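You operate a simulated robot arm through the tools that you are given. There is no shell and no other tool. Be economical: measure what you need, move in short steps, check, and stop when the job is done.

You are at the controls of a simulated robot arm. One attempt, no reset.

Task
Stay and bolt the open shed door.
Fine: yellow door stay up, then the blue ring pin in the eye under it; black long bolt down, then the orange bolt latch over.

It is judged by the outcome, as a careful person would: the job done as asked, and still so three seconds after it is handed in. It fails if anything else is knocked over, pushed out of place, dropped, spilled or broken.

Robot
A 6-joint arm with a fingered hand, on a carriage that runs on a rail from [1.017, 0] to [-1.123, 0] (x, y) and turns from -2.496 to 3.299 rad about z. Base frame: it is fixed where the carriage stands at the start and does not move with it; the origin is on the floor, on the carriage's upright axis, x ahead of it, y to its left, z up. Lengths are in m, angles in rad, forces in N, time in s.
Its first joint turns from -2.897 to 2.897 rad. Places, roughly: black long bolt [1.4, 0.6, 0.6]; eye under the stay [0.5, 0.5, 1.2]; orange bolt latch [1.3, 0.6, 1.2]; pin holder [0.9, 0.5, 1]; yellow door stay [0.6, 0.5, 1.1]. Payload 4 kg.
The TCP is the grasp point between the finger pads, 0.026 m short of the fingertips. In the tool frame z runs along the fingers and y along their closing line. Largest opening 0.132 m; the body of the gripper starts 0.073 m behind the TCP. The gripper is a hand of 4 fingers: y runs from the thumb to the fingers, the wrist lies at [0, 0, -0.239] in the tool frame.
Orientation is that of the tool frame in the base frame, as a unit quaternion [w, x, y, z]. With the fingers straight down and closing along the base's y, the tool's x points along the base's -x, its y along +y and its z along -z.

Tools
- The arm moves only by the tool apply_moves. Its argument "commands" is a list that holds one entry, the list of rows, each a list of 6 numbers: the shift along the tool's x, y, z in m, then the turn, a rotation vector about the tool's x, y, z in rad. In form: [[[tx, ty, tz, wx, wy, wz], ...]]. A call has 1 to 20 rows; each row is the pose to reach, as a shift and turn from the pose commanded when the call began, along the tool's axes at that moment. Each row takes 0.2 s and may step no farther than 0.05 m and 0.15 rad from the row before; otherwise, the whole call is refused. A pose out of reach is approached as far as the arm can. The call stops where the force on the tool passes 40 N (or 10 N more than at its start, if that is more) or the arm is blocked; 0.2 s more then pass. In this call time passes only in rows, and 0.2 s behind the last. The reply holds the time, the measured pose of the TCP, the force on the tool along the base axes, the opening and the grip force, in the units named above and with some noise, with the torque about the TCP (base axes, N m) and any sound that the robot's microphone picked up, and new pictures: "views" is both (left out), scene, wrist or none.
- Cameras (640 x 400 px; columns grow to the right, rows downward): "scene" is now at [0.293, 0.2536, 1.395]; the picture's right is [0.67, -0.74, 0.00], its down [-0.07, -0.06, -1.00] and it looks along [0.74, 0.67, -0.09] (base axes); focal length 214 px, centre (320, 200). "wrist" rides on the gripper at [0.068, 0.002, -0.097] in the tool frame; the picture's right is [-0.03, 1.00, 0.00], its down [-0.82, -0.02, -0.58] and it looks along [-0.58, -0.01, 0.82] (tool axes); focal length 270 px, centre (320, 200). There is no depth. A picture from a camera that has moved, and an enlarged one, comes with that camera's place and axes in the base frame and with its lens. The place of the scene camera against the robot may be out by one fixed shift of up to 0.012 m in any direction.
- lift_body(by): slides the trunk up (or, below 0, down) by that many m; the arm and the scene camera ride with it, the base frame stays. It gives what a move gives, with no picture.
- steer(legs): drives the robot by 1 to 6 legs, each [ahead, left, turn to the left] in m, m and rad, along the robot's own axes; the way and the turn of a leg run together, so that a leg with both is an arc; at most 1.5 m and 3.142 rad a leg. The arm and the cameras ride along, it lands a little off, and it stops where it bumps. It keeps to its track: a leg is cut to what the track allows. It gives what a move gives, and a new picture of the scene camera.
- set_fingers(finger1, finger2, finger3, thumb_bend): sets how far each is bent, from 0 (flat) to 1 (curled in); at 0.3 the hand is open as for a grip, at 0.7 the pads meet at the TCP. One left out holds its place. A second passes; each finger stops where it meets its share of the squeeze, and holds until it gets a number again. It is the only way to open and close the hand. It gives what a move gives, with no picture; readings hold the bend of each and the force on the fingers (four entries, about 0 where the hand has none), thumb and palm.
- aim_head(pan, tilt): turns the head with the scene camera to pan (to the left, within 2.496 rad either way) and tilt (down, from -0.506 to 1.204), counted from straight ahead of the robot. It gives what a move gives, and a new picture of the scene camera.
- zoom(camera, box): a new picture of the part [left, top, right, bottom] of that camera's present view, enlarged. No time passes.
- hand_in(): hands the job in; it is judged then, once.

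Work in short steps. Places have to be worked out from the pictures, the camera data and where the tool is seen: move nearer, look again, correct. Check each grasp and each placing, and mend what went wrong. You have 120 turns and 260 pictures in all, those below and enlarged ones among them. Open the gripper and draw the arm clear of the work before you hand the job in, unless the task says otherwise; then end with one line.

The tools are called after "Call:" by a JSON object that holds its "method" and its "body". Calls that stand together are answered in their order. apply_moves: Moves the arm, as the interface text tells. Its arguments: {"type":"object","properties":{"commands":{"type":"array"},"views":{"type":"string","enum":["both","scene","wrist","none"]}},"required":["commands"]} The other tools are called the same way: lift_body (by) slides the trunk up or down; set_fingers (finger1, finger2, finger3, thumb_bend) moves the fingers one by one; steer (legs) drives the base; aim_head (pan, tilt) turns the head that bears the scene camera; zoom (camera, box) takes an enlarged picture of a part of a camera's view; hand_in () hands the job in.

At the start:

```text
time_s: 0.0
ee_pos: [0.3622, 0.3457, 1.3507]
orientation: [0.0, 0.0, 1.0, -0.001]
contact_force: [-0.8, 0.7, 0.2]
wrist_torque: [-0.04, 0.01, 0.04]
grip_width: 0.1319
gripper_force: 0.0
shape: jaw
bend: [0.3, 0.3, 0.3, 0.3]
finger forces: [0.0, 0.0, 0.0, 0.0, 0.0, 0.1]
trunk travel left (down, up): [-0.35, 0.278]
robot x, y, heading: [-0.0006, -0.0015, 0.004]
head pan, tilt: [0.737, 0.094]
```

scene: 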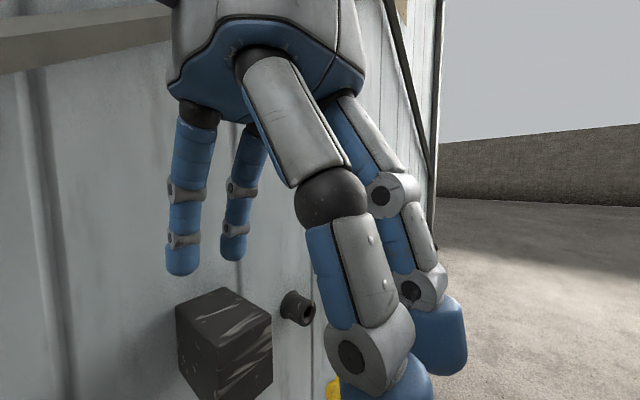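
wrist: 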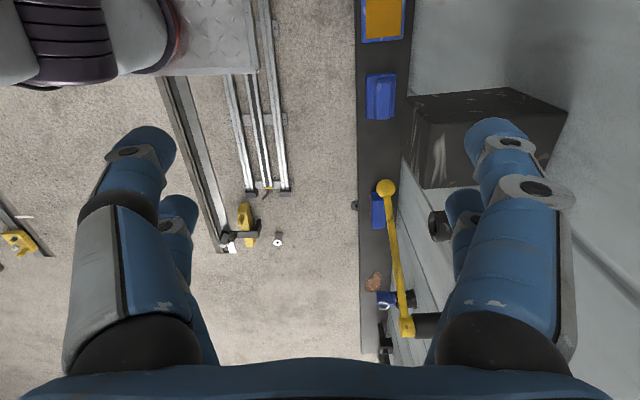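

I'll take a wider look first: move the carriage back a bit so the hand is away, and look at the door with the head.

Call:
{"method": "steer", "body": {"legs": [[-0.5, 0, 0]]}}

Call:
{"method": "zoom", "body": {"camera": "wrist", "box": [0, 0, 640, 400]}}

```text
time_s: 3.0
ee_pos: [-0.1418, 0.3486, 1.3493]
orientation: [0.001, -0.005, 1.0, -0.001]
contact_force: [-0.5, -0.2, 0.7]
wrist_torque: [0.0, 0.01, 0.01]
grip_width: 0.1319
gripper_force: 0.1
shape: jaw
bend: [0.3, 0.3, 0.3, 0.3]
finger forces: [0.0, 0.0, 0.0, 0.1, 0.0, 0.1]
trunk travel left (down, up): [-0.35, 0.278]
robot x, y, heading: [-0.5004, -0.0018, 0.007]
head pan, tilt: [0.737, 0.094]
camera scene: at [-0.2098, 0.2559, 1.395], right [0.68, -0.74, 0.0], down [-0.07, -0.06, -1.0], along [0.73, 0.67, -0.09], focal length 214 px, centre (320, 200)
```

scene: 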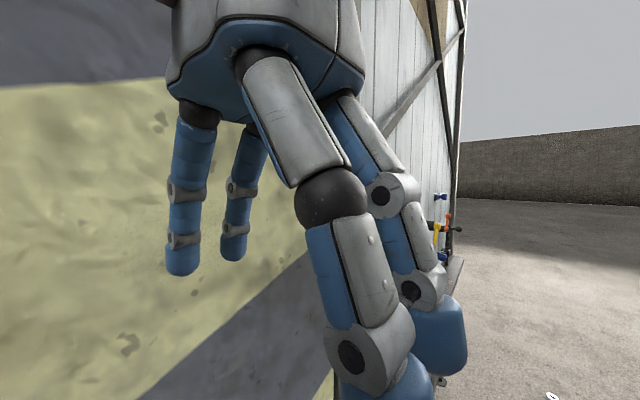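

```text
1.00 times, centred on (320, 200) of wrist (not enlarged: the box is as wide or as high as the picture)
camera zoom: at [-0.2109, 0.3511, 1.4476], right [0.02, 1.0, 0.0], down [0.82, -0.01, 0.58], along [0.58, -0.01, -0.82], focal length 270 px, centre (320, 200)
```

zoom: 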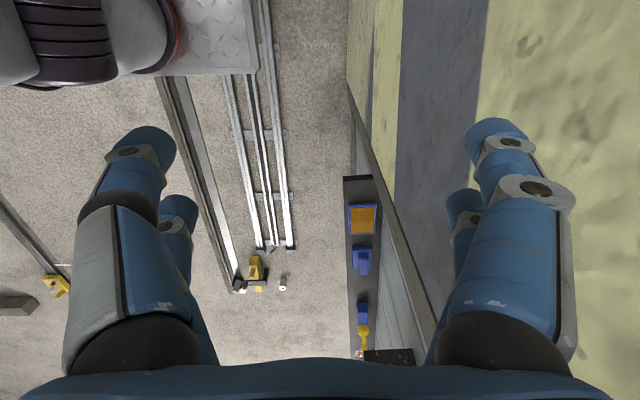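

The hand blocks the view. I'll draw it back from the door and return forward, with the head looking to the side.

Call:
{"method": "apply_moves", "body": {"commands": [[[0, -0.05, 0, 0, 0, 0], [0, -0.1, 0, 0, 0, 0], [0, -0.15, -0.0, 0, 0, 0], [-0.05, -0.2, -0.0, 0, 0, 0], [-0.05, -0.25, -0.0, 0, 0, 0], [-0.05, -0.3, -0.0, 0, 0, 0], [-0.05, -0.35, 0, 0, 0, 0]]], "views": "none"}}

Call:
{"method": "steer", "body": {"legs": [[0.5, 0, 0]]}}

```text
refused: row 4 steps farther than a row can; nothing moved
```

```text
time_s: 5.9
ee_pos: [0.3611, 0.3496, 1.3502]
orientation: [0.0, -0.004, 1.0, 0.0]
contact_force: [-0.1, -0.3, -0.6]
wrist_torque: [0.02, -0.01, -0.03]
grip_width: 0.132
gripper_force: 0.0
shape: jaw
bend: [0.3, 0.3, 0.3, 0.3]
finger forces: [0.0, 0.0, 0.0, 0.0, 0.0, 0.0]
trunk travel left (down, up): [-0.35, 0.278]
robot x, y, heading: [0.0041, -0.0007, 0.003]
head pan, tilt: [0.737, 0.094]
camera scene: at [0.2938, 0.2556, 1.395], right [0.68, -0.74, 0.0], down [-0.07, -0.06, -1.0], along [0.73, 0.67, -0.09], focal length 214 px, centre (320, 200)
```

scene: 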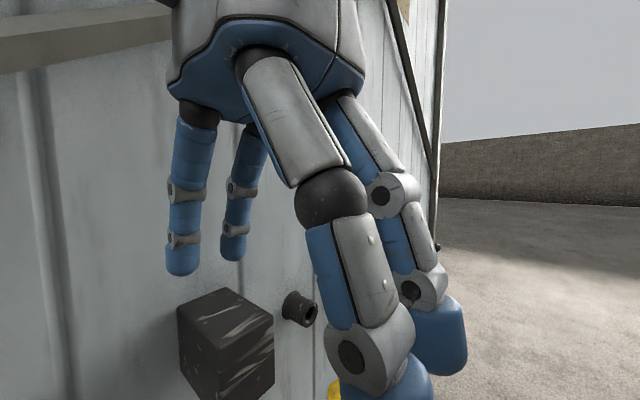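

Retry withdrawing the arm with smaller steps.

Call:
{"method": "apply_moves", "body": {"commands": [[[0, -0.05, 0, 0, 0, 0], [0, -0.1, 0, 0, 0, 0], [-0.03, -0.13, 0, 0, 0, 0], [-0.06, -0.16, 0, 0, 0, 0], [-0.08, -0.2, 0, 0, 0, 0], [-0.08, -0.25, 0, 0, 0, 0], [-0.08, -0.3, 0, 0, 0, 0], [-0.08, -0.35, 0, 0, 0, 0], [-0.08, -0.4, 0, 0, 0, 0], [-0.08, -0.45, 0, 0, 0, 0]]], "views": "both"}}

```text
time_s: 8.1
ee_pos: [0.4447, -0.0994, 1.3489]
orientation: [0.001, -0.005, 1.0, 0.0]
contact_force: [-0.4, 0.9, 0.3]
wrist_torque: [-0.01, -0.03, 0.01]
grip_width: 0.1318
gripper_force: 0.1
shape: jaw
bend: [0.3, 0.3, 0.3, 0.3]
finger forces: [0.0, 0.0, 0.0, 0.0, 0.0, 0.1]
trunk travel left (down, up): [-0.35, 0.278]
robot x, y, heading: [0.0023, -0.0007, 0.002]
head pan, tilt: [0.737, 0.094]
camera scene: at [0.2937, 0.2558, 1.395], right [0.68, -0.74, 0.0], down [-0.07, -0.06, -1.0], along [0.73, 0.67, -0.09], focal length 214 px, centre (320, 200)
camera wrist: at [0.3758, -0.0982, 1.447], right [0.02, 1.0, 0.0], down [0.82, -0.01, 0.58], along [0.58, -0.01, -0.82], focal length 270 px, centre (320, 200)
```

scene: 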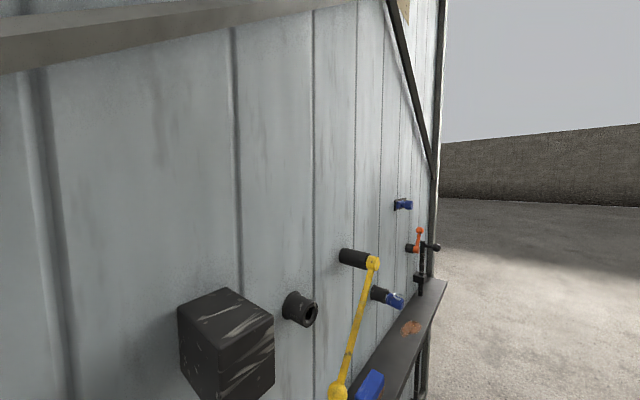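
wrist: 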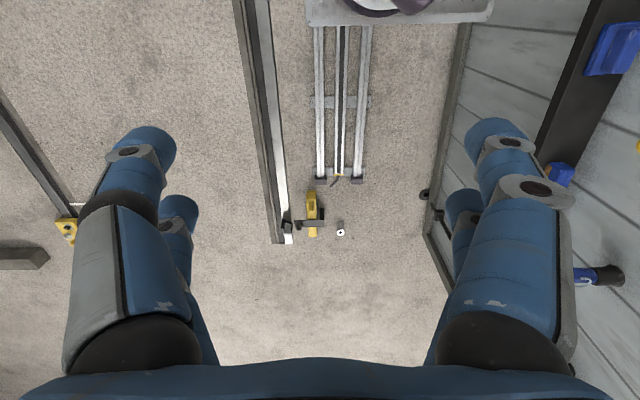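

Clear view now. Zoom in on parts, then a second viewpoint from further along for triangulation.

Call:
{"method": "zoom", "body": {"camera": "scene", "box": [300, 170, 500, 295]}}

Call:
{"method": "aim_head", "body": {"pan": 0.9, "tilt": 0.7}}

Call:
{"method": "steer", "body": {"legs": [[0.35, 0, 0]]}}

Call:
{"method": "aim_head", "body": {"pan": 1.57, "tilt": 0.5}}

```text
3.20 times, centred on (400, 232) of scene
camera zoom: at [0.2937, 0.2558, 1.395], right [0.68, -0.74, 0.0], down [-0.07, -0.06, -1.0], along [0.73, 0.67, -0.09], focal length 686 px, centre (64, 96)
```

zoom: 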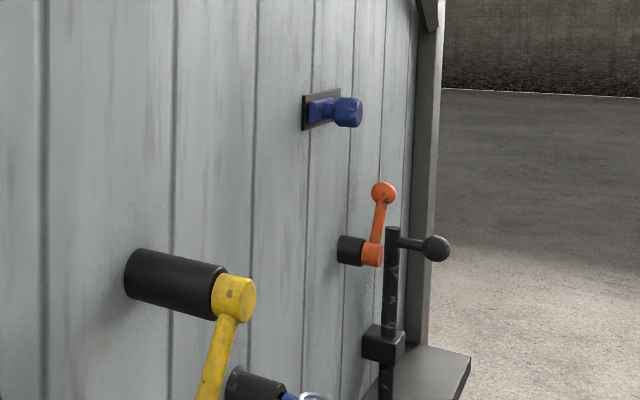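

```text
time_s: 9.1
ee_pos: [0.446, -0.1001, 1.3494]
orientation: [0.0, -0.006, 1.0, 0.0]
contact_force: [0.1, 0.7, 1.0]
wrist_torque: [0.02, 0.01, -0.01]
grip_width: 0.132
gripper_force: 0.0
shape: jaw
bend: [0.3, 0.3, 0.3, 0.3]
finger forces: [0.0, 0.0, 0.0, 0.1, 0.0, 0.0]
trunk travel left (down, up): [-0.35, 0.278]
robot x, y, heading: [0.0038, -0.0009, 0.006]
head pan, tilt: [0.901, 0.7]
camera scene: at [0.2785, 0.2603, 1.3397], right [0.79, -0.62, 0.0], down [-0.4, -0.51, -0.77], along [0.47, 0.6, -0.64], focal length 214 px, centre (320, 200)
```

scene: 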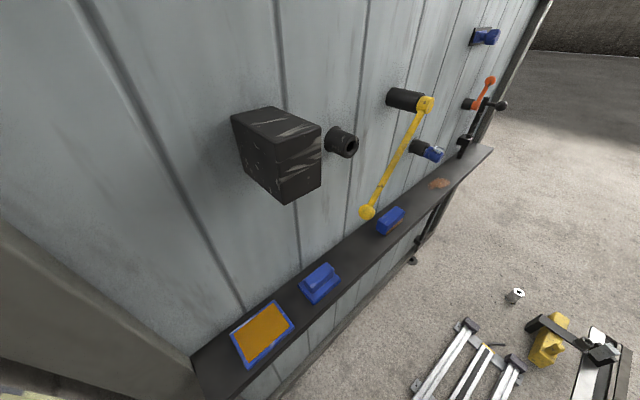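

```text
time_s: 11.4
ee_pos: [0.7945, -0.0986, 1.3481]
orientation: [0.0, -0.004, 1.0, 0.0]
contact_force: [-0.3, -0.3, -1.2]
wrist_torque: [-0.05, 0.03, 0.01]
grip_width: 0.132
gripper_force: 0.1
shape: jaw
bend: [0.3, 0.3, 0.3, 0.3]
finger forces: [0.0, 0.1, 0.1, 0.1, 0.1, 0.0]
trunk travel left (down, up): [-0.35, 0.278]
robot x, y, heading: [0.355, 0.0026, 0.007]
head pan, tilt: [0.901, 0.7]
camera scene: at [0.6277, 0.261, 1.3397], right [0.79, -0.61, 0.0], down [-0.4, -0.51, -0.76], along [0.47, 0.6, -0.64], focal length 214 px, centre (320, 200)
```

scene: 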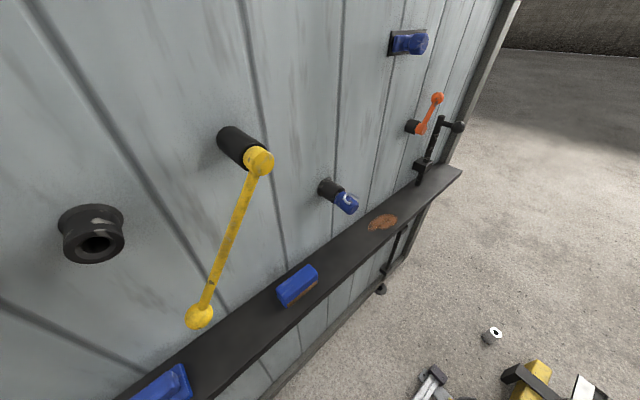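

```text
time_s: 12.4
ee_pos: [0.7952, -0.0991, 1.3491]
orientation: [0.0, -0.004, 1.0, 0.001]
contact_force: [-0.3, -0.2, -0.4]
wrist_torque: [0.03, 0.01, -0.02]
grip_width: 0.132
gripper_force: 0.1
shape: jaw
bend: [0.3, 0.3, 0.3, 0.3]
finger forces: [0.1, 0.1, 0.0, 0.0, 0.0, 0.0]
trunk travel left (down, up): [-0.35, 0.278]
robot x, y, heading: [0.3554, -0.0017, 0.009]
head pan, tilt: [1.571, 0.499]
camera scene: at [0.5748, 0.2849, 1.3573], right [1.0, 0.01, 0.0], down [0.0, -0.48, -0.88], along [-0.01, 0.88, -0.48], focal length 214 px, centre (320, 200)
```

scene: 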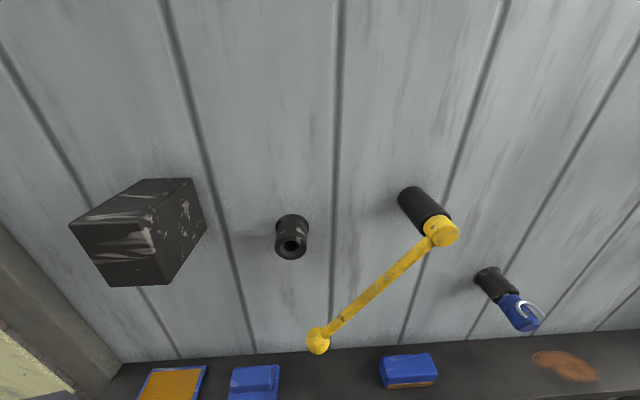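

I triangulate: stay pivot ≈ (0.707, 0.48, 1.212), stay ball ≈ (0.570, 0.467, 1.017), eye ≈ (0.534, 0.50, 1.173), pin head ≈ (0.90, 0.513, 1.02). I'll pitch the hand so that the fingers point at the door (+y).

Call:
{"method": "steer", "body": {"legs": [[-0.25, 0, 0]]}}

Call:
{"method": "apply_moves", "body": {"commands": [[[0, 0.01, 0, -0.143, 0, 0], [0, 0.02, 0, -0.286, 0, 0], [0, 0.03, 0, -0.428, 0, 0], [0, 0.04, 0, -0.571, 0, 0], [0, 0.05, 0, -0.714, 0, 0], [0, 0.06, 0, -0.857, 0, 0], [0, 0.07, 0, -1.0, 0, 0], [0, 0.08, 0, -1.143, 0, 0], [0, 0.1, 0, -1.286, 0, 0], [0, 0.12, 0, -1.428, 0, 0], [0, 0.14, 0, -1.571, 0, 0]]]}}

```text
time_s: 14.3
ee_pos: [0.544, -0.0981, 1.3485]
orientation: [0.0, -0.006, 1.0, 0.0]
contact_force: [0.1, 0.3, 0.5]
wrist_torque: [-0.02, 0.02, 0.0]
grip_width: 0.1321
gripper_force: 0.1
shape: jaw
bend: [0.3, 0.3, 0.3, 0.3]
finger forces: [0.0, 0.0, 0.0, 0.0, 0.0, 0.0]
trunk travel left (down, up): [-0.35, 0.278]
robot x, y, heading: [0.1017, 0.0008, 0.008]
head pan, tilt: [1.571, 0.499]
camera scene: at [0.3224, 0.2855, 1.3573], right [1.0, 0.01, 0.0], down [0.01, -0.48, -0.88], along [-0.01, 0.88, -0.48], focal length 214 px, centre (320, 200)
```

scene: 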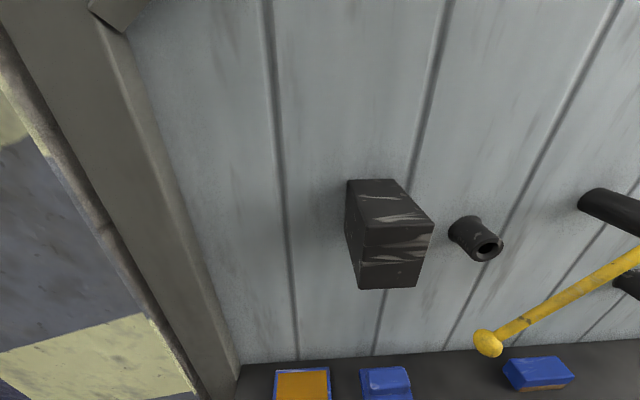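

```text
time_s: 16.7
ee_pos: [0.6123, 0.1333, 1.3286]
orientation: [-0.004, -0.004, 0.706, 0.708]
contact_force: [0.4, -0.4, -0.5]
wrist_torque: [0.01, 0.02, -0.01]
grip_width: 0.132
gripper_force: 0.1
shape: jaw
bend: [0.3, 0.3, 0.3, 0.3]
finger forces: [0.0, 0.1, 0.1, 0.1, 0.0, 0.1]
out of reach, approached as far as the arm can: row 2, 3, 4, 5, 6, 7, 8, 9, 10, 11
trunk travel left (down, up): [-0.35, 0.278]
robot x, y, heading: [0.0994, -0.0006, 0.008]
head pan, tilt: [1.571, 0.499]
camera scene: at [0.3226, 0.2853, 1.3574], right [1.0, 0.01, 0.0], down [0.01, -0.48, -0.88], along [-0.01, 0.88, -0.48], focal length 214 px, centre (320, 200)
camera wrist: at [0.5442, 0.037, 1.3308], right [0.03, 0.0, 1.0], down [0.82, -0.57, -0.02], along [0.57, 0.82, -0.01], focal length 270 px, centre (320, 200)
```

scene: 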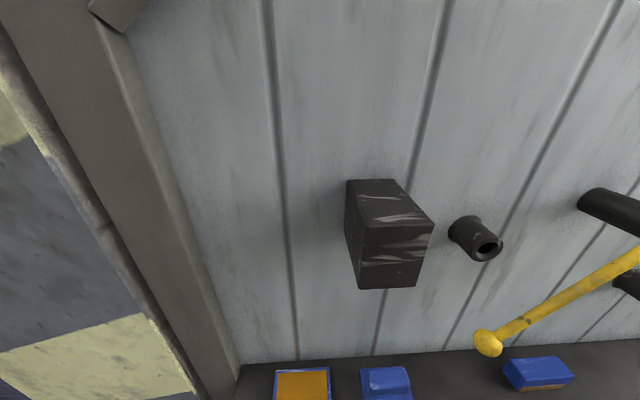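
wrist: 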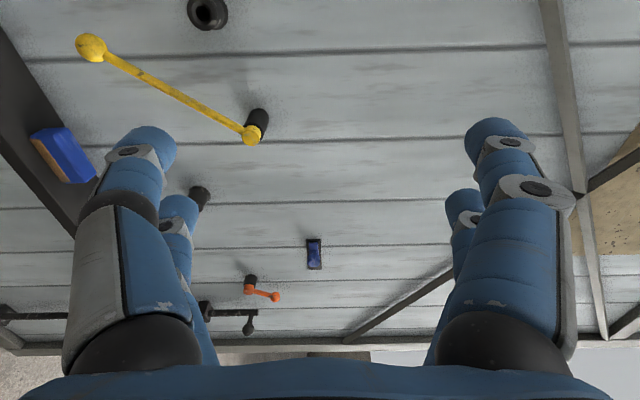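

Orientation reached. Now lower the trunk, and stand the carriage near x=0.

Call:
{"method": "lift_body", "body": {"by": -0.2}}

Call:
{"method": "steer", "body": {"legs": [[-0.1, 0, 0]]}}

Call:
{"method": "aim_head", "body": {"pan": 0.8, "tilt": 0.2}}

```text
time_s: 18.8
ee_pos: [0.6227, 0.137, 1.1294]
orientation: [-0.003, -0.004, 0.707, 0.707]
contact_force: [-0.5, 0.3, -0.4]
wrist_torque: [0.01, 0.01, 0.01]
grip_width: 0.132
gripper_force: 0.0
shape: jaw
bend: [0.3, 0.3, 0.3, 0.3]
finger forces: [0.0, 0.1, 0.0, 0.0, 0.0, 0.1]
trunk travel left (down, up): [-0.15, 0.478]
robot x, y, heading: [0.099, 0.0016, 0.015]
head pan, tilt: [1.571, 0.499]
```

```text
time_s: 20.0
ee_pos: [0.5231, 0.1365, 1.1293]
orientation: [-0.004, -0.004, 0.708, 0.707]
contact_force: [-0.3, 0.0, -0.2]
wrist_torque: [0.0, -0.01, 0.0]
grip_width: 0.1322
gripper_force: 0.1
shape: jaw
bend: [0.3, 0.3, 0.3, 0.3]
finger forces: [0.0, 0.1, 0.0, 0.0, 0.0, 0.0]
trunk travel left (down, up): [-0.15, 0.478]
robot x, y, heading: [0.0009, -0.0024, 0.013]
head pan, tilt: [1.571, 0.499]
camera scene: at [0.2387, 0.2855, 1.1575], right [1.0, 0.01, 0.0], down [0.01, -0.48, -0.88], along [-0.01, 0.88, -0.48], focal length 214 px, centre (320, 200)
```

scene: 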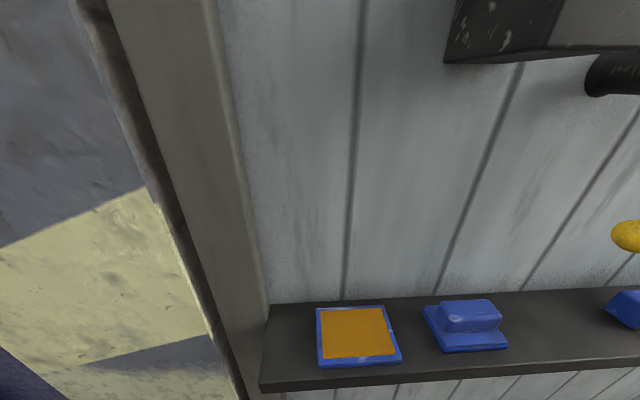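

```text
time_s: 21.1
ee_pos: [0.5231, 0.1363, 1.1286]
orientation: [-0.003, -0.003, 0.707, 0.708]
contact_force: [0.3, -0.3, 0.2]
wrist_torque: [-0.03, -0.06, -0.01]
grip_width: 0.1319
gripper_force: 0.0
shape: jaw
bend: [0.3, 0.3, 0.3, 0.3]
finger forces: [0.0, 0.0, 0.0, 0.1, 0.0, 0.1]
trunk travel left (down, up): [-0.15, 0.478]
robot x, y, heading: [0.0031, 0.0005, 0.012]
head pan, tilt: [0.799, 0.201]
camera scene: at [0.3038, 0.2621, 1.1851], right [0.73, -0.69, 0.0], down [-0.14, -0.14, -0.98], along [0.67, 0.71, -0.2], focal length 214 px, centre (320, 200)
```

scene: 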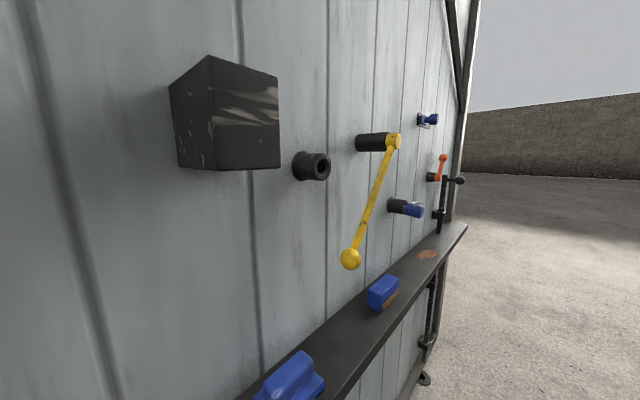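

Move the hand to a staging pose in front of the stay bar (0.610, 0.33, 1.073), rolled to straddle the bar.

Call:
{"method": "apply_moves", "body": {"commands": [[[-0.012, -0.008, 0.028, 0, 0, -0.137], [-0.025, -0.016, 0.055, 0, 0, -0.274], [-0.037, -0.024, 0.083, 0, 0, -0.411], [-0.05, -0.032, 0.111, 0, 0, -0.549], [-0.062, -0.04, 0.139, 0, 0, -0.686], [-0.075, -0.048, 0.166, 0, 0, -0.823], [-0.087, -0.056, 0.194, 0, 0, -0.96]]]}}

```text
time_s: 22.7
ee_pos: [0.6048, 0.3268, 1.1168]
orientation: [0.317, -0.328, 0.632, 0.627]
contact_force: [0.1, 0.2, 0.2]
wrist_torque: [0.03, 0.0, -0.01]
grip_width: 0.1318
gripper_force: 0.0
shape: jaw
bend: [0.3, 0.3, 0.3, 0.3]
finger forces: [0.0, 0.0, 0.1, 0.0, 0.0, 0.0]
out of reach, approached as far as the arm can: row 7
trunk travel left (down, up): [-0.15, 0.478]
robot x, y, heading: [0.0039, 0.0007, 0.007]
head pan, tilt: [0.799, 0.201]
camera scene: at [0.3039, 0.2621, 1.1852], right [0.72, -0.69, 0.0], down [-0.14, -0.14, -0.98], along [0.68, 0.71, -0.2], focal length 214 px, centre (320, 200)
camera wrist: at [0.565, 0.2291, 1.0646], right [-0.8, 0.0, 0.6], down [0.5, -0.56, 0.66], along [0.34, 0.83, 0.45], focal length 270 px, centre (320, 200)
```

scene: 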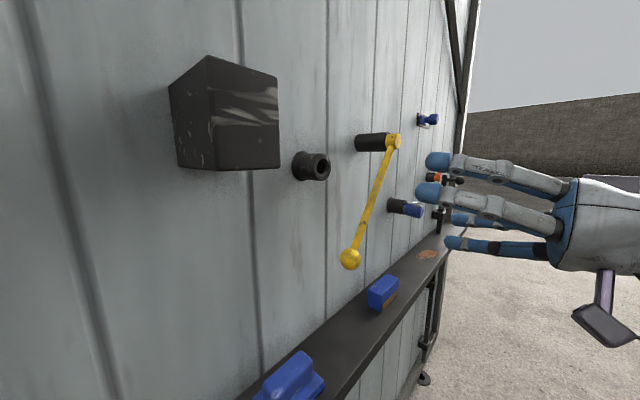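
wrist: 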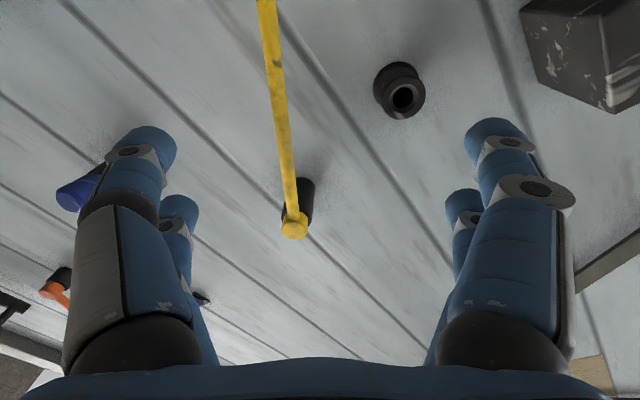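

The reach is limited low; lower the trunk by 0.044 m instead, then check the alignment.

Call:
{"method": "lift_body", "body": {"by": -0.044}}

Call:
{"method": "apply_moves", "body": {"commands": [[[0, 0, 0.03, 0, 0, 0], [0, 0, 0.06, 0, 0, 0]]]}}

```text
time_s: 23.6
ee_pos: [0.5983, 0.3262, 1.0724]
orientation: [0.317, -0.328, 0.631, 0.628]
contact_force: [0.9, 0.4, -0.4]
wrist_torque: [0.01, 0.0, 0.03]
grip_width: 0.1317
gripper_force: 0.1
shape: jaw
bend: [0.3, 0.3, 0.3, 0.3]
finger forces: [0.1, 0.1, 0.0, 0.0, 0.0, 0.0]
trunk travel left (down, up): [-0.106, 0.522]
robot x, y, heading: [0.0027, 0.0003, 0.011]
head pan, tilt: [0.799, 0.201]
```

```text
time_s: 24.2
ee_pos: [0.5968, 0.384, 1.0795]
orientation: [0.314, -0.328, 0.634, 0.626]
contact_force: [0.1, 0.4, -0.6]
wrist_torque: [-0.05, 0.03, 0.01]
grip_width: 0.1319
gripper_force: 0.1
shape: jaw
bend: [0.3, 0.3, 0.3, 0.3]
finger forces: [0.0, 0.0, 0.1, 0.0, 0.1, 0.0]
out of reach, approached as far as the arm can: row 2
trunk travel left (down, up): [-0.106, 0.522]
robot x, y, heading: [0.0022, -0.0012, 0.011]
head pan, tilt: [0.799, 0.201]
camera scene: at [0.2963, 0.2619, 1.1407], right [0.72, -0.69, 0.0], down [-0.14, -0.14, -0.98], along [0.68, 0.71, -0.2], focal length 214 px, centre (320, 200)
camera wrist: at [0.5563, 0.287, 1.028], right [-0.79, 0.0, 0.61], down [0.5, -0.56, 0.66], along [0.34, 0.83, 0.44], focal length 270 px, centre (320, 200)
```

scene: 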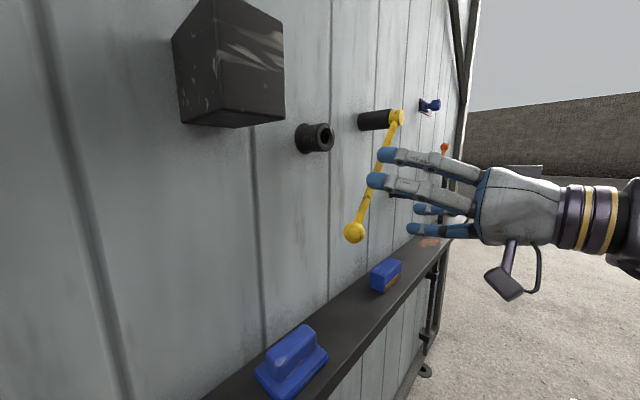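
wrist: 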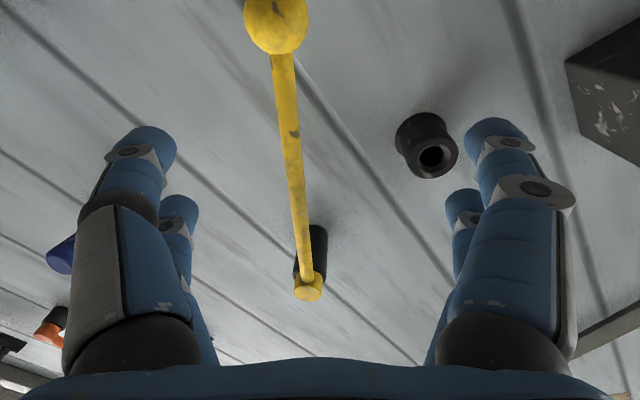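

Something limits the arm at this height; drop the trunk further and bring the arm relatively higher.

Call:
{"method": "lift_body", "body": {"by": -0.08}}

Call:
{"method": "apply_moves", "body": {"commands": [[[-0.03, 0.02, 0, 0, 0, 0], [-0.06, 0.04, 0, 0, 0, 0], [-0.06, 0.04, 0.03, 0, 0, 0]]]}}

```text
time_s: 25.3
ee_pos: [0.5977, 0.3843, 1.0012]
orientation: [0.316, -0.328, 0.633, 0.626]
contact_force: [-0.3, -0.4, -0.6]
wrist_torque: [0.05, 0.02, 0.02]
grip_width: 0.1319
gripper_force: 0.0
shape: jaw
bend: [0.3, 0.3, 0.3, 0.3]
finger forces: [0.1, 0.0, 0.1, 0.1, 0.1, 0.0]
trunk travel left (down, up): [-0.026, 0.602]
robot x, y, heading: [0.001, 0.0003, 0.011]
head pan, tilt: [0.799, 0.201]
```

```text
time_s: 26.1
ee_pos: [0.5995, 0.4147, 1.0717]
orientation: [0.316, -0.328, 0.632, 0.627]
contact_force: [0.9, 0.7, 0.5]
wrist_torque: [0.01, -0.03, 0.0]
grip_width: 0.1321
gripper_force: 0.2
shape: jaw
bend: [0.3, 0.3, 0.3, 0.3]
finger forces: [0.0, 0.1, 0.1, 0.1, 0.0, 0.0]
trunk travel left (down, up): [-0.026, 0.602]
robot x, y, heading: [0.005, 0.0035, 0.009]
head pan, tilt: [0.799, 0.201]
camera scene: at [0.2717, 0.2616, 1.0611], right [0.72, -0.69, 0.0], down [-0.14, -0.14, -0.98], along [0.68, 0.71, -0.2], focal length 214 px, centre (320, 200)
camera wrist: at [0.5591, 0.3174, 1.0201], right [-0.8, 0.0, 0.61], down [0.5, -0.56, 0.66], along [0.34, 0.83, 0.45], focal length 270 px, centre (320, 200)
```

scene: 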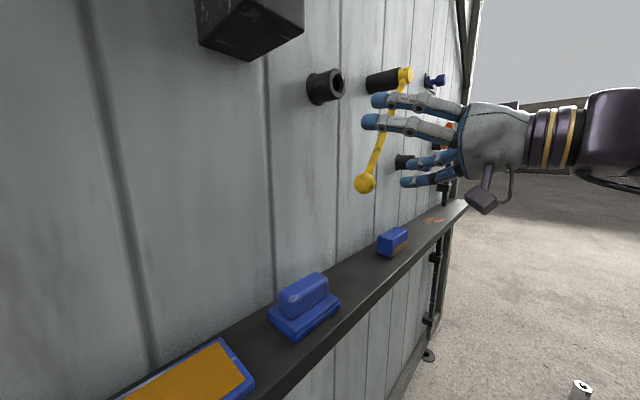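
wrist: 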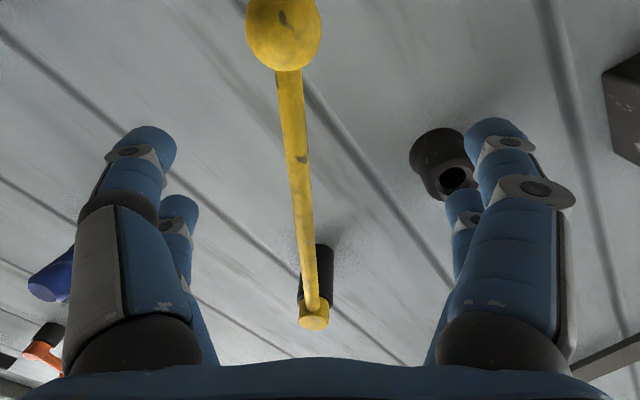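

Aligned within ~8 mm; shift over and advance so the fingertips straddle the bar.

Call:
{"method": "apply_moves", "body": {"commands": [[[0, -0.008, 0.015, 0, 0, 0], [0, -0.008, 0.03, 0, 0, 0], [0, -0.008, 0.046, 0, 0, 0]]]}}

Call:
{"method": "set_fingers", "body": {"finger1": 0.6, "finger2": 0.6, "finger3": 0.6, "thumb_bend": 0.6}}

Call:
{"method": "zoom", "body": {"camera": "wrist", "box": [0, 0, 640, 400]}}

Call:
{"method": "zoom", "body": {"camera": "scene", "box": [300, 30, 556, 190]}}

```text
time_s: 26.9
ee_pos: [0.6061, 0.461, 1.0665]
orientation: [0.316, -0.327, 0.633, 0.626]
contact_force: [-0.1, 0.7, 0.2]
wrist_torque: [0.01, 0.03, 0.02]
grip_width: 0.1319
gripper_force: 0.2
shape: jaw
bend: [0.3, 0.3, 0.3, 0.3]
finger forces: [0.0, 0.0, 0.0, 0.1, 0.0, 0.0]
trunk travel left (down, up): [-0.026, 0.602]
robot x, y, heading: [-0.0018, 0.0015, 0.007]
head pan, tilt: [0.799, 0.201]
camera scene: at [0.2717, 0.2617, 1.0611], right [0.72, -0.69, 0.0], down [-0.14, -0.14, -0.98], along [0.68, 0.71, -0.2], focal length 214 px, centre (320, 200)
camera wrist: at [0.5645, 0.3637, 1.0149], right [-0.8, 0.0, 0.61], down [0.5, -0.56, 0.66], along [0.34, 0.83, 0.45], focal length 270 px, centre (320, 200)
```

scene: 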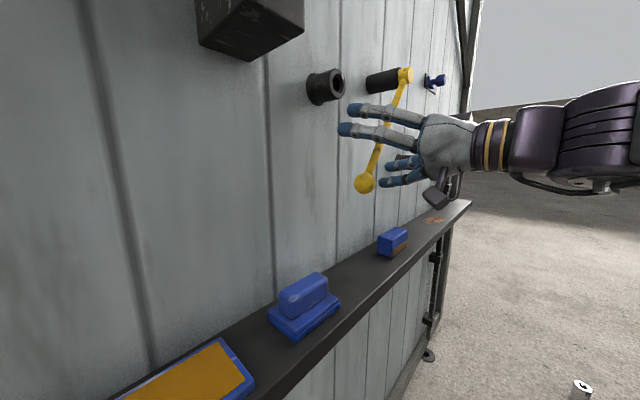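
wrist: 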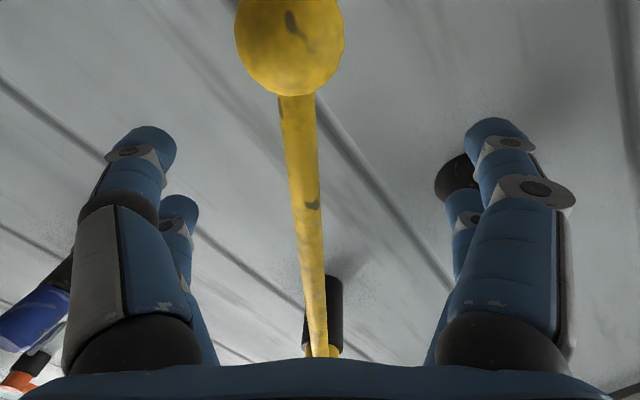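

```text
time_s: 27.9
ee_pos: [0.6059, 0.4603, 1.066]
orientation: [0.315, -0.328, 0.632, 0.627]
contact_force: [0.3, 0.3, 0.4]
wrist_torque: [0.01, 0.0, -0.01]
grip_width: 0.033
gripper_force: 0.0
shape: fingers
bend: [0.6, 0.6, 0.6, 0.6]
finger forces: [0.0, 0.0, 0.1, 0.0, 0.1, 0.0]
trunk travel left (down, up): [-0.026, 0.602]
robot x, y, heading: [0.0019, -0.0014, 0.009]
head pan, tilt: [0.799, 0.201]
```

```text
1.00 times, centred on (320, 200) of wrist (not enlarged: the box is as wide or as high as the picture)
camera zoom: at [0.5645, 0.3636, 1.0149], right [-0.8, 0.0, 0.61], down [0.5, -0.56, 0.66], along [0.34, 0.83, 0.45], focal length 270 px, centre (320, 200)
```

zoom: 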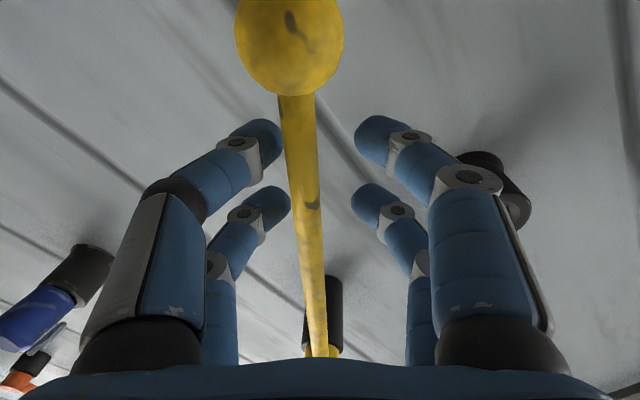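

```text
2.50 times, centred on (428, 110) of scene
camera zoom: at [0.2717, 0.2617, 1.0611], right [0.72, -0.69, 0.0], down [-0.14, -0.14, -0.98], along [0.68, 0.71, -0.2], focal length 536 px, centre (50, 425)
```

zoom: 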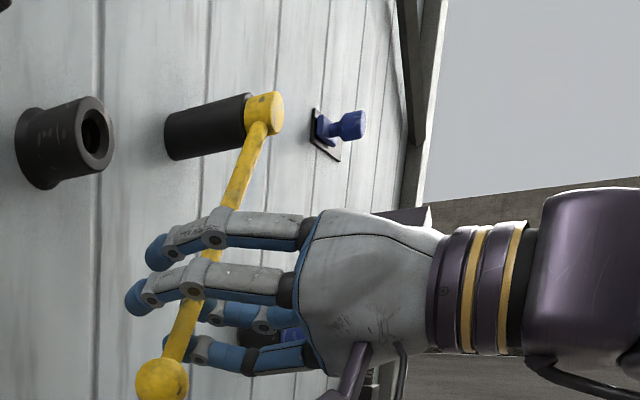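

Fingers straddle the bar. Close to grip.

Call:
{"method": "set_fingers", "body": {"finger1": 0.75, "finger2": 0.75, "finger3": 0.75, "thumb_bend": 0.75}}

Call:
{"method": "zoom", "body": {"camera": "wrist", "box": [0, 0, 640, 400]}}

```text
time_s: 28.9
ee_pos: [0.6058, 0.4625, 1.0666]
orientation: [0.315, -0.328, 0.632, 0.627]
contact_force: [1.5, 22.6, 1.2]
wrist_torque: [0.05, 0.0, 0.04]
grip_width: 0.0006
gripper_force: 13.9
shape: fingers
bend: [0.73, 0.73, 0.72, 0.69]
finger forces: [5.6, 5.7, 8.0, 0.0, 7.8, 0.0]
trunk travel left (down, up): [-0.026, 0.602]
robot x, y, heading: [0.0027, 0.0022, 0.012]
head pan, tilt: [0.799, 0.201]
```

```text
1.00 times, centred on (320, 200) of wrist (not enlarged: the box is as wide or as high as the picture)
camera zoom: at [0.5642, 0.3646, 1.0147], right [-0.8, 0.0, 0.61], down [0.5, -0.56, 0.66], along [0.34, 0.83, 0.45], focal length 270 px, centre (320, 200)
```

zoom: 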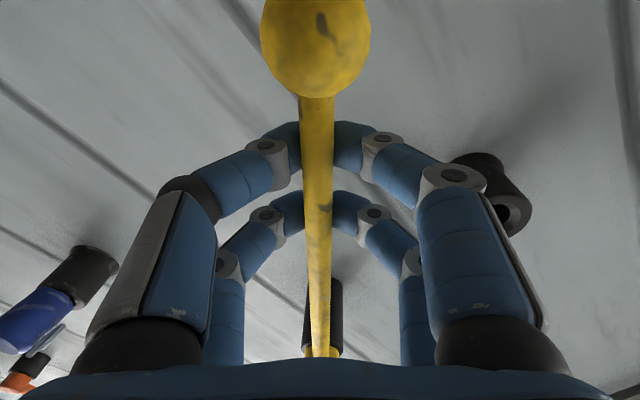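

The tips closed behind the bar, caging it with some pull. I'll relax slightly so the bar stays caged without being pulled.

Call:
{"method": "set_fingers", "body": {"finger1": 0.67, "finger2": 0.67, "finger3": 0.67, "thumb_bend": 0.67}}

```text
time_s: 29.9
ee_pos: [0.6041, 0.4606, 1.067]
orientation: [0.315, -0.328, 0.633, 0.627]
contact_force: [-0.2, 0.0, 0.4]
wrist_torque: [-0.01, 0.0, 0.0]
grip_width: 0.0097
gripper_force: 0.0
shape: fingers
bend: [0.67, 0.67, 0.67, 0.67]
finger forces: [0.1, 0.0, 0.0, 0.1, 0.1, 0.0]
trunk travel left (down, up): [-0.026, 0.602]
robot x, y, heading: [0.0037, 0.0003, 0.011]
head pan, tilt: [0.799, 0.201]
```

Bar is caged. Swing the first part of the arc about the pivot.

Call:
{"method": "apply_moves", "body": {"commands": [[[-0.001, 0.0249, 0, 0, 0, 0.14], [-0.0056, 0.0494, 0, 0, 0, 0.28], [-0.0134, 0.073, 0, 0, 0, 0.42]]]}}

```text
time_s: 30.7
ee_pos: [0.5539, 0.462, 1.1198]
orientation: [0.178, -0.188, 0.687, 0.679]
contact_force: [2.1, -0.1, -1.0]
wrist_torque: [-0.04, -0.08, 0.0]
grip_width: 0.0118
gripper_force: 0.4
shape: fingers
bend: [0.67, 0.67, 0.67, 0.66]
finger forces: [0.0, 0.0, 0.1, 0.0, 1.8, 0.1]
trunk travel left (down, up): [-0.026, 0.602]
robot x, y, heading: [0.0028, -0.0014, 0.01]
head pan, tilt: [0.799, 0.201]
camera scene: at [0.2718, 0.2618, 1.0611], right [0.72, -0.69, 0.0], down [-0.14, -0.14, -0.98], along [0.68, 0.71, -0.2], focal length 214 px, centre (320, 200)
camera wrist: at [0.4945, 0.3647, 1.0905], right [-0.48, 0.01, 0.88], down [0.72, -0.56, 0.4], along [0.5, 0.83, 0.26], focal length 270 px, centre (320, 200)
```

scene: 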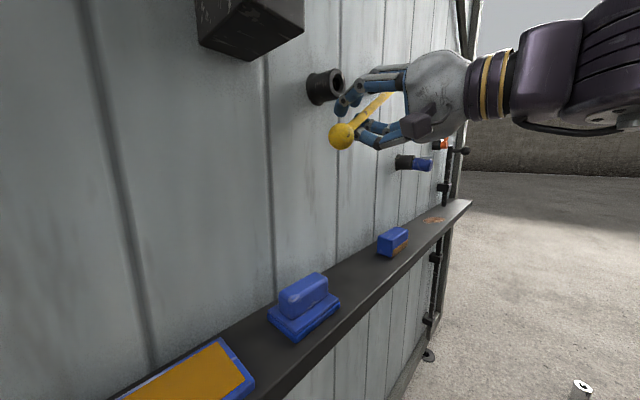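
wrist: 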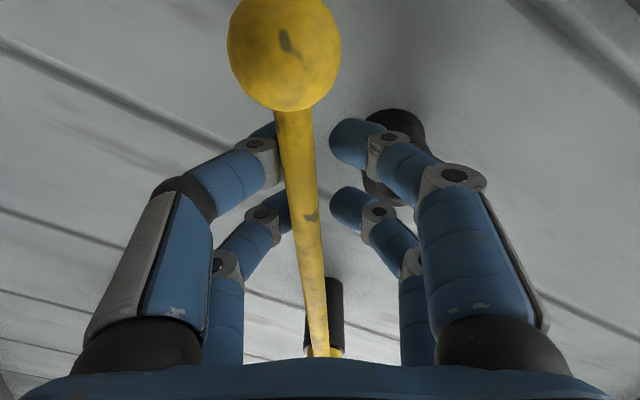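

Swinging well with low force. Continue up to just past horizontal.

Call:
{"method": "apply_moves", "body": {"commands": [[[-0.0017, 0.0249, 0, 0, 0, 0.14], [-0.0069, 0.0492, 0, 0, 0, 0.28], [-0.0154, 0.0726, 0, 0, 0, 0.42], [-0.0272, 0.0945, 0, 0, 0, 0.56], [-0.0356, 0.1063, 0, 0, 0, 0.64]]]}}

```text
time_s: 31.9
ee_pos: [0.533, 0.4638, 1.2281]
orientation: [-0.045, 0.038, 0.712, 0.699]
contact_force: [-1.7, -6.9, -20.7]
wrist_torque: [-0.19, -0.34, 0.18]
grip_width: 0.0237
gripper_force: 9.5
shape: fingers
bend: [0.67, 0.67, 0.65, 0.64]
finger forces: [0.0, 0.1, 2.3, 0.0, 16.0, 0.0]
trunk travel left (down, up): [-0.026, 0.602]
robot x, y, heading: [-0.0012, -0.0004, 0.008]
head pan, tilt: [0.799, 0.201]
camera scene: at [0.272, 0.2617, 1.0608], right [0.72, -0.69, 0.0], down [-0.14, -0.14, -0.98], along [0.68, 0.71, -0.2], focal length 214 px, centre (320, 200)
camera wrist: at [0.466, 0.3669, 1.2404], right [0.14, 0.02, 0.99], down [0.81, -0.57, -0.1], along [0.56, 0.82, -0.1], focal length 270 px, centre (320, 200)
```

scene: 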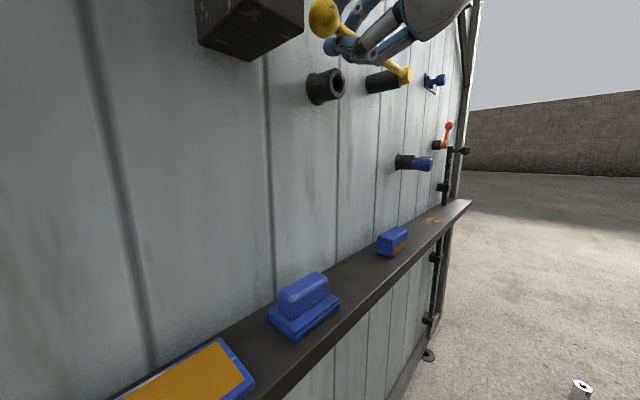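
wrist: 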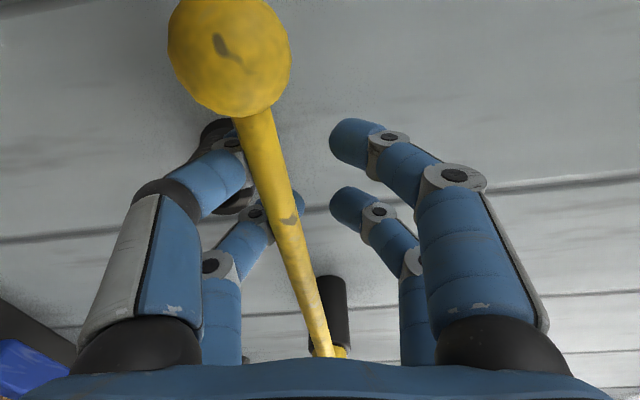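

A −20 N resistance: the stay has reached its upper stop. Back off 15 mm down and see whether it stays by itself.

Call:
{"method": "apply_moves", "body": {"commands": [[[0, -0.012, 0, 0, 0, 0], [0, -0.018, 0, 0, 0, 0]]]}}

Call:
{"method": "aim_head", "body": {"pan": 0.8, "tilt": -0.25}}

```text
time_s: 32.5
ee_pos: [0.5299, 0.4621, 1.2128]
orientation: [-0.045, 0.036, 0.71, 0.701]
contact_force: [0.5, -0.3, 0.2]
wrist_torque: [0.01, -0.01, 0.0]
grip_width: 0.01
gripper_force: 0.0
shape: fingers
bend: [0.67, 0.67, 0.67, 0.67]
finger forces: [0.0, 0.0, 0.1, 0.0, 0.1, 0.0]
trunk travel left (down, up): [-0.026, 0.602]
robot x, y, heading: [0.0025, 0.0024, 0.009]
head pan, tilt: [0.799, 0.201]
camera scene: at [0.2717, 0.2618, 1.0612], right [0.72, -0.69, 0.0], down [-0.14, -0.14, -0.98], along [0.68, 0.71, -0.2], focal length 214 px, centre (320, 200)
camera wrist: at [0.4627, 0.3659, 1.2256], right [0.14, 0.01, 0.99], down [0.82, -0.57, -0.11], along [0.56, 0.82, -0.09], focal length 270 px, centre (320, 200)
```

scene: 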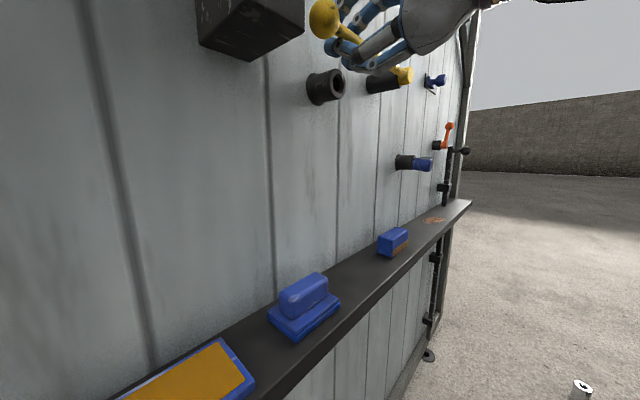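
wrist: 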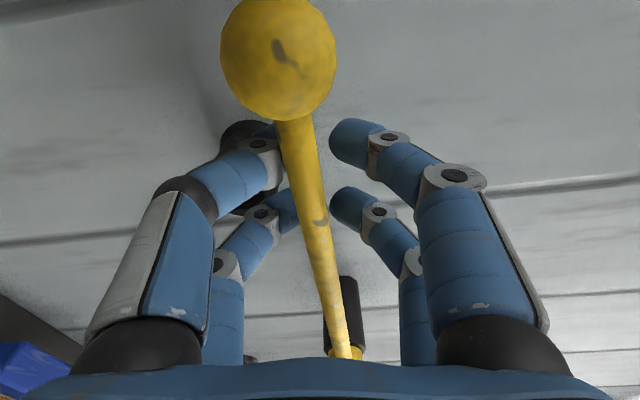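

```text
time_s: 33.4
ee_pos: [0.5303, 0.4612, 1.2124]
orientation: [-0.044, 0.037, 0.711, 0.7]
contact_force: [-0.8, -0.4, -1.3]
wrist_torque: [0.03, 0.01, 0.0]
grip_width: 0.0099
gripper_force: 0.0
shape: fingers
bend: [0.67, 0.67, 0.67, 0.67]
finger forces: [0.0, 0.1, 0.0, 0.0, 0.0, 0.0]
trunk travel left (down, up): [-0.026, 0.602]
robot x, y, heading: [0.0036, 0.0009, 0.013]
head pan, tilt: [0.799, -0.25]
camera scene: at [0.2634, 0.253, 1.1009], right [0.72, -0.69, 0.0], down [0.17, 0.18, -0.97], along [0.67, 0.7, 0.25], focal length 214 px, centre (320, 200)
```

scene: 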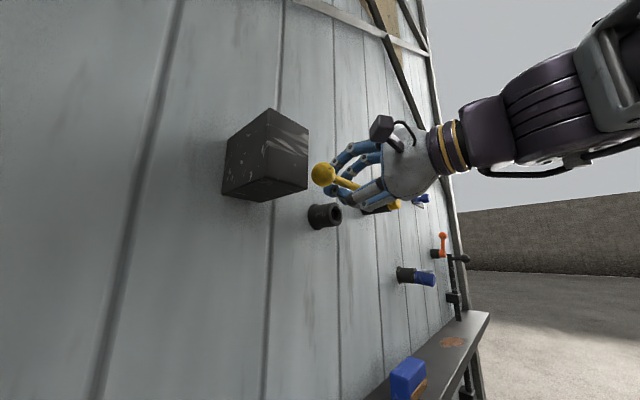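

The stay holds by friction with no load on the fingers. Open the hand partially and withdraw straight back.

Call:
{"method": "set_fingers", "body": {"finger1": 0.5, "finger2": 0.5, "finger3": 0.5, "thumb_bend": 0.5}}

Call:
{"method": "apply_moves", "body": {"commands": [[[0, 0.006, -0.02, 0, 0, 0], [0, 0.006, -0.06, 0, 0, 0], [0, 0.006, -0.1, 0, 0, 0], [0, 0.006, -0.14, 0, 0, 0]]]}}

```text
time_s: 34.4
ee_pos: [0.5304, 0.4623, 1.2121]
orientation: [-0.044, 0.037, 0.711, 0.7]
contact_force: [-0.4, -0.2, -0.5]
wrist_torque: [-0.01, 0.0, 0.02]
grip_width: 0.0652
gripper_force: 0.0
shape: fingers
bend: [0.5, 0.5, 0.5, 0.5]
finger forces: [0.1, 0.0, 0.1, 0.0, 0.0, 0.1]
trunk travel left (down, up): [-0.026, 0.602]
robot x, y, heading: [-0.0007, -0.0025, 0.01]
head pan, tilt: [0.799, -0.25]
```

```text
time_s: 35.4
ee_pos: [0.533, 0.3216, 1.2208]
orientation: [-0.045, 0.037, 0.712, 0.7]
contact_force: [0.7, -0.2, 0.8]
wrist_torque: [0.01, 0.0, 0.01]
grip_width: 0.0653
gripper_force: 0.1
shape: fingers
bend: [0.5, 0.5, 0.5, 0.5]
finger forces: [0.0, 0.1, 0.0, 0.1, 0.0, 0.1]
trunk travel left (down, up): [-0.026, 0.602]
robot x, y, heading: [0.005, -0.0005, 0.009]
head pan, tilt: [0.799, -0.25]
camera scene: at [0.2633, 0.253, 1.101], right [0.72, -0.69, 0.0], down [0.17, 0.18, -0.97], along [0.67, 0.7, 0.25], focal length 214 px, centre (320, 200)
camera wrist: at [0.4661, 0.2248, 1.2329], right [0.14, 0.02, 0.99], down [0.81, -0.57, -0.11], along [0.56, 0.82, -0.09], focal length 270 px, centre (320, 200)
```

scene: 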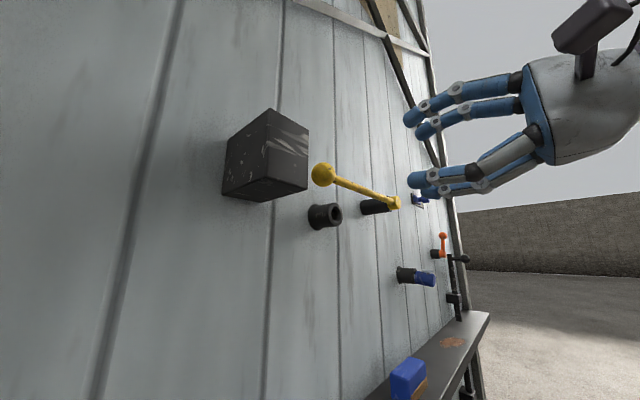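
wrist: 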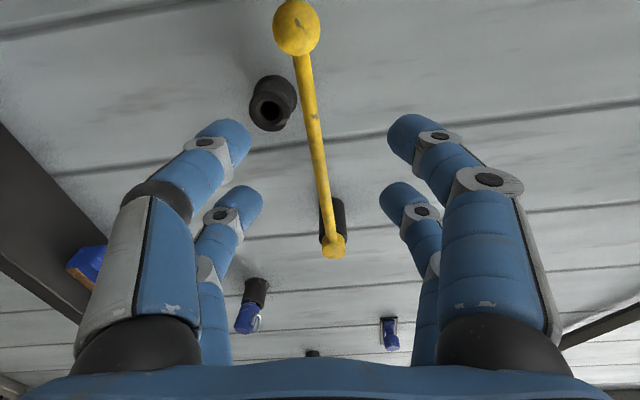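

The stay is up (≈horizontal) and holding. Now examine the pin, eye; zoom both.

Call:
{"method": "zoom", "body": {"camera": "scene", "box": [300, 180, 460, 300]}}

Call:
{"method": "zoom", "body": {"camera": "wrist", "box": [200, 250, 440, 400]}}

```text
3.33 times, centred on (380, 240) of scene
camera zoom: at [0.2633, 0.253, 1.101], right [0.72, -0.69, 0.0], down [0.17, 0.18, -0.97], along [0.67, 0.7, 0.25], focal length 715 px, centre (120, 67)
```

zoom: 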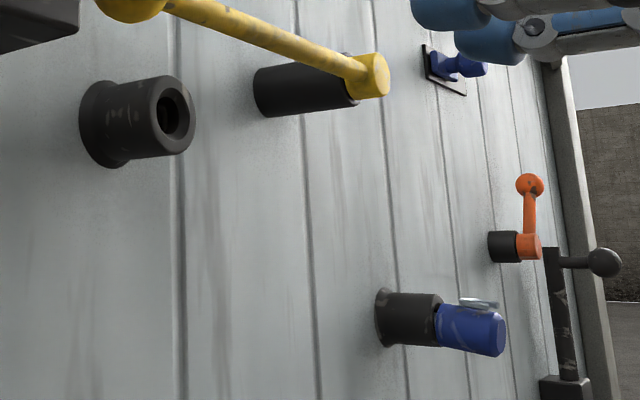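

```text
2.67 times, centred on (320, 325) of wrist
camera zoom: at [0.4661, 0.2248, 1.2329], right [0.14, 0.02, 0.99], down [0.81, -0.57, -0.11], along [0.56, 0.82, -0.09], focal length 721 px, centre (320, -133)
```

zoom: 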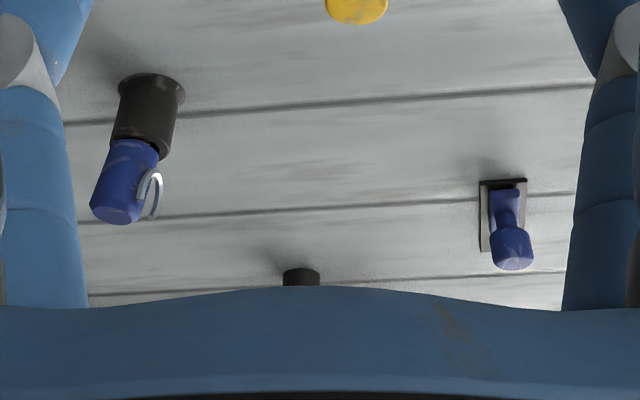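

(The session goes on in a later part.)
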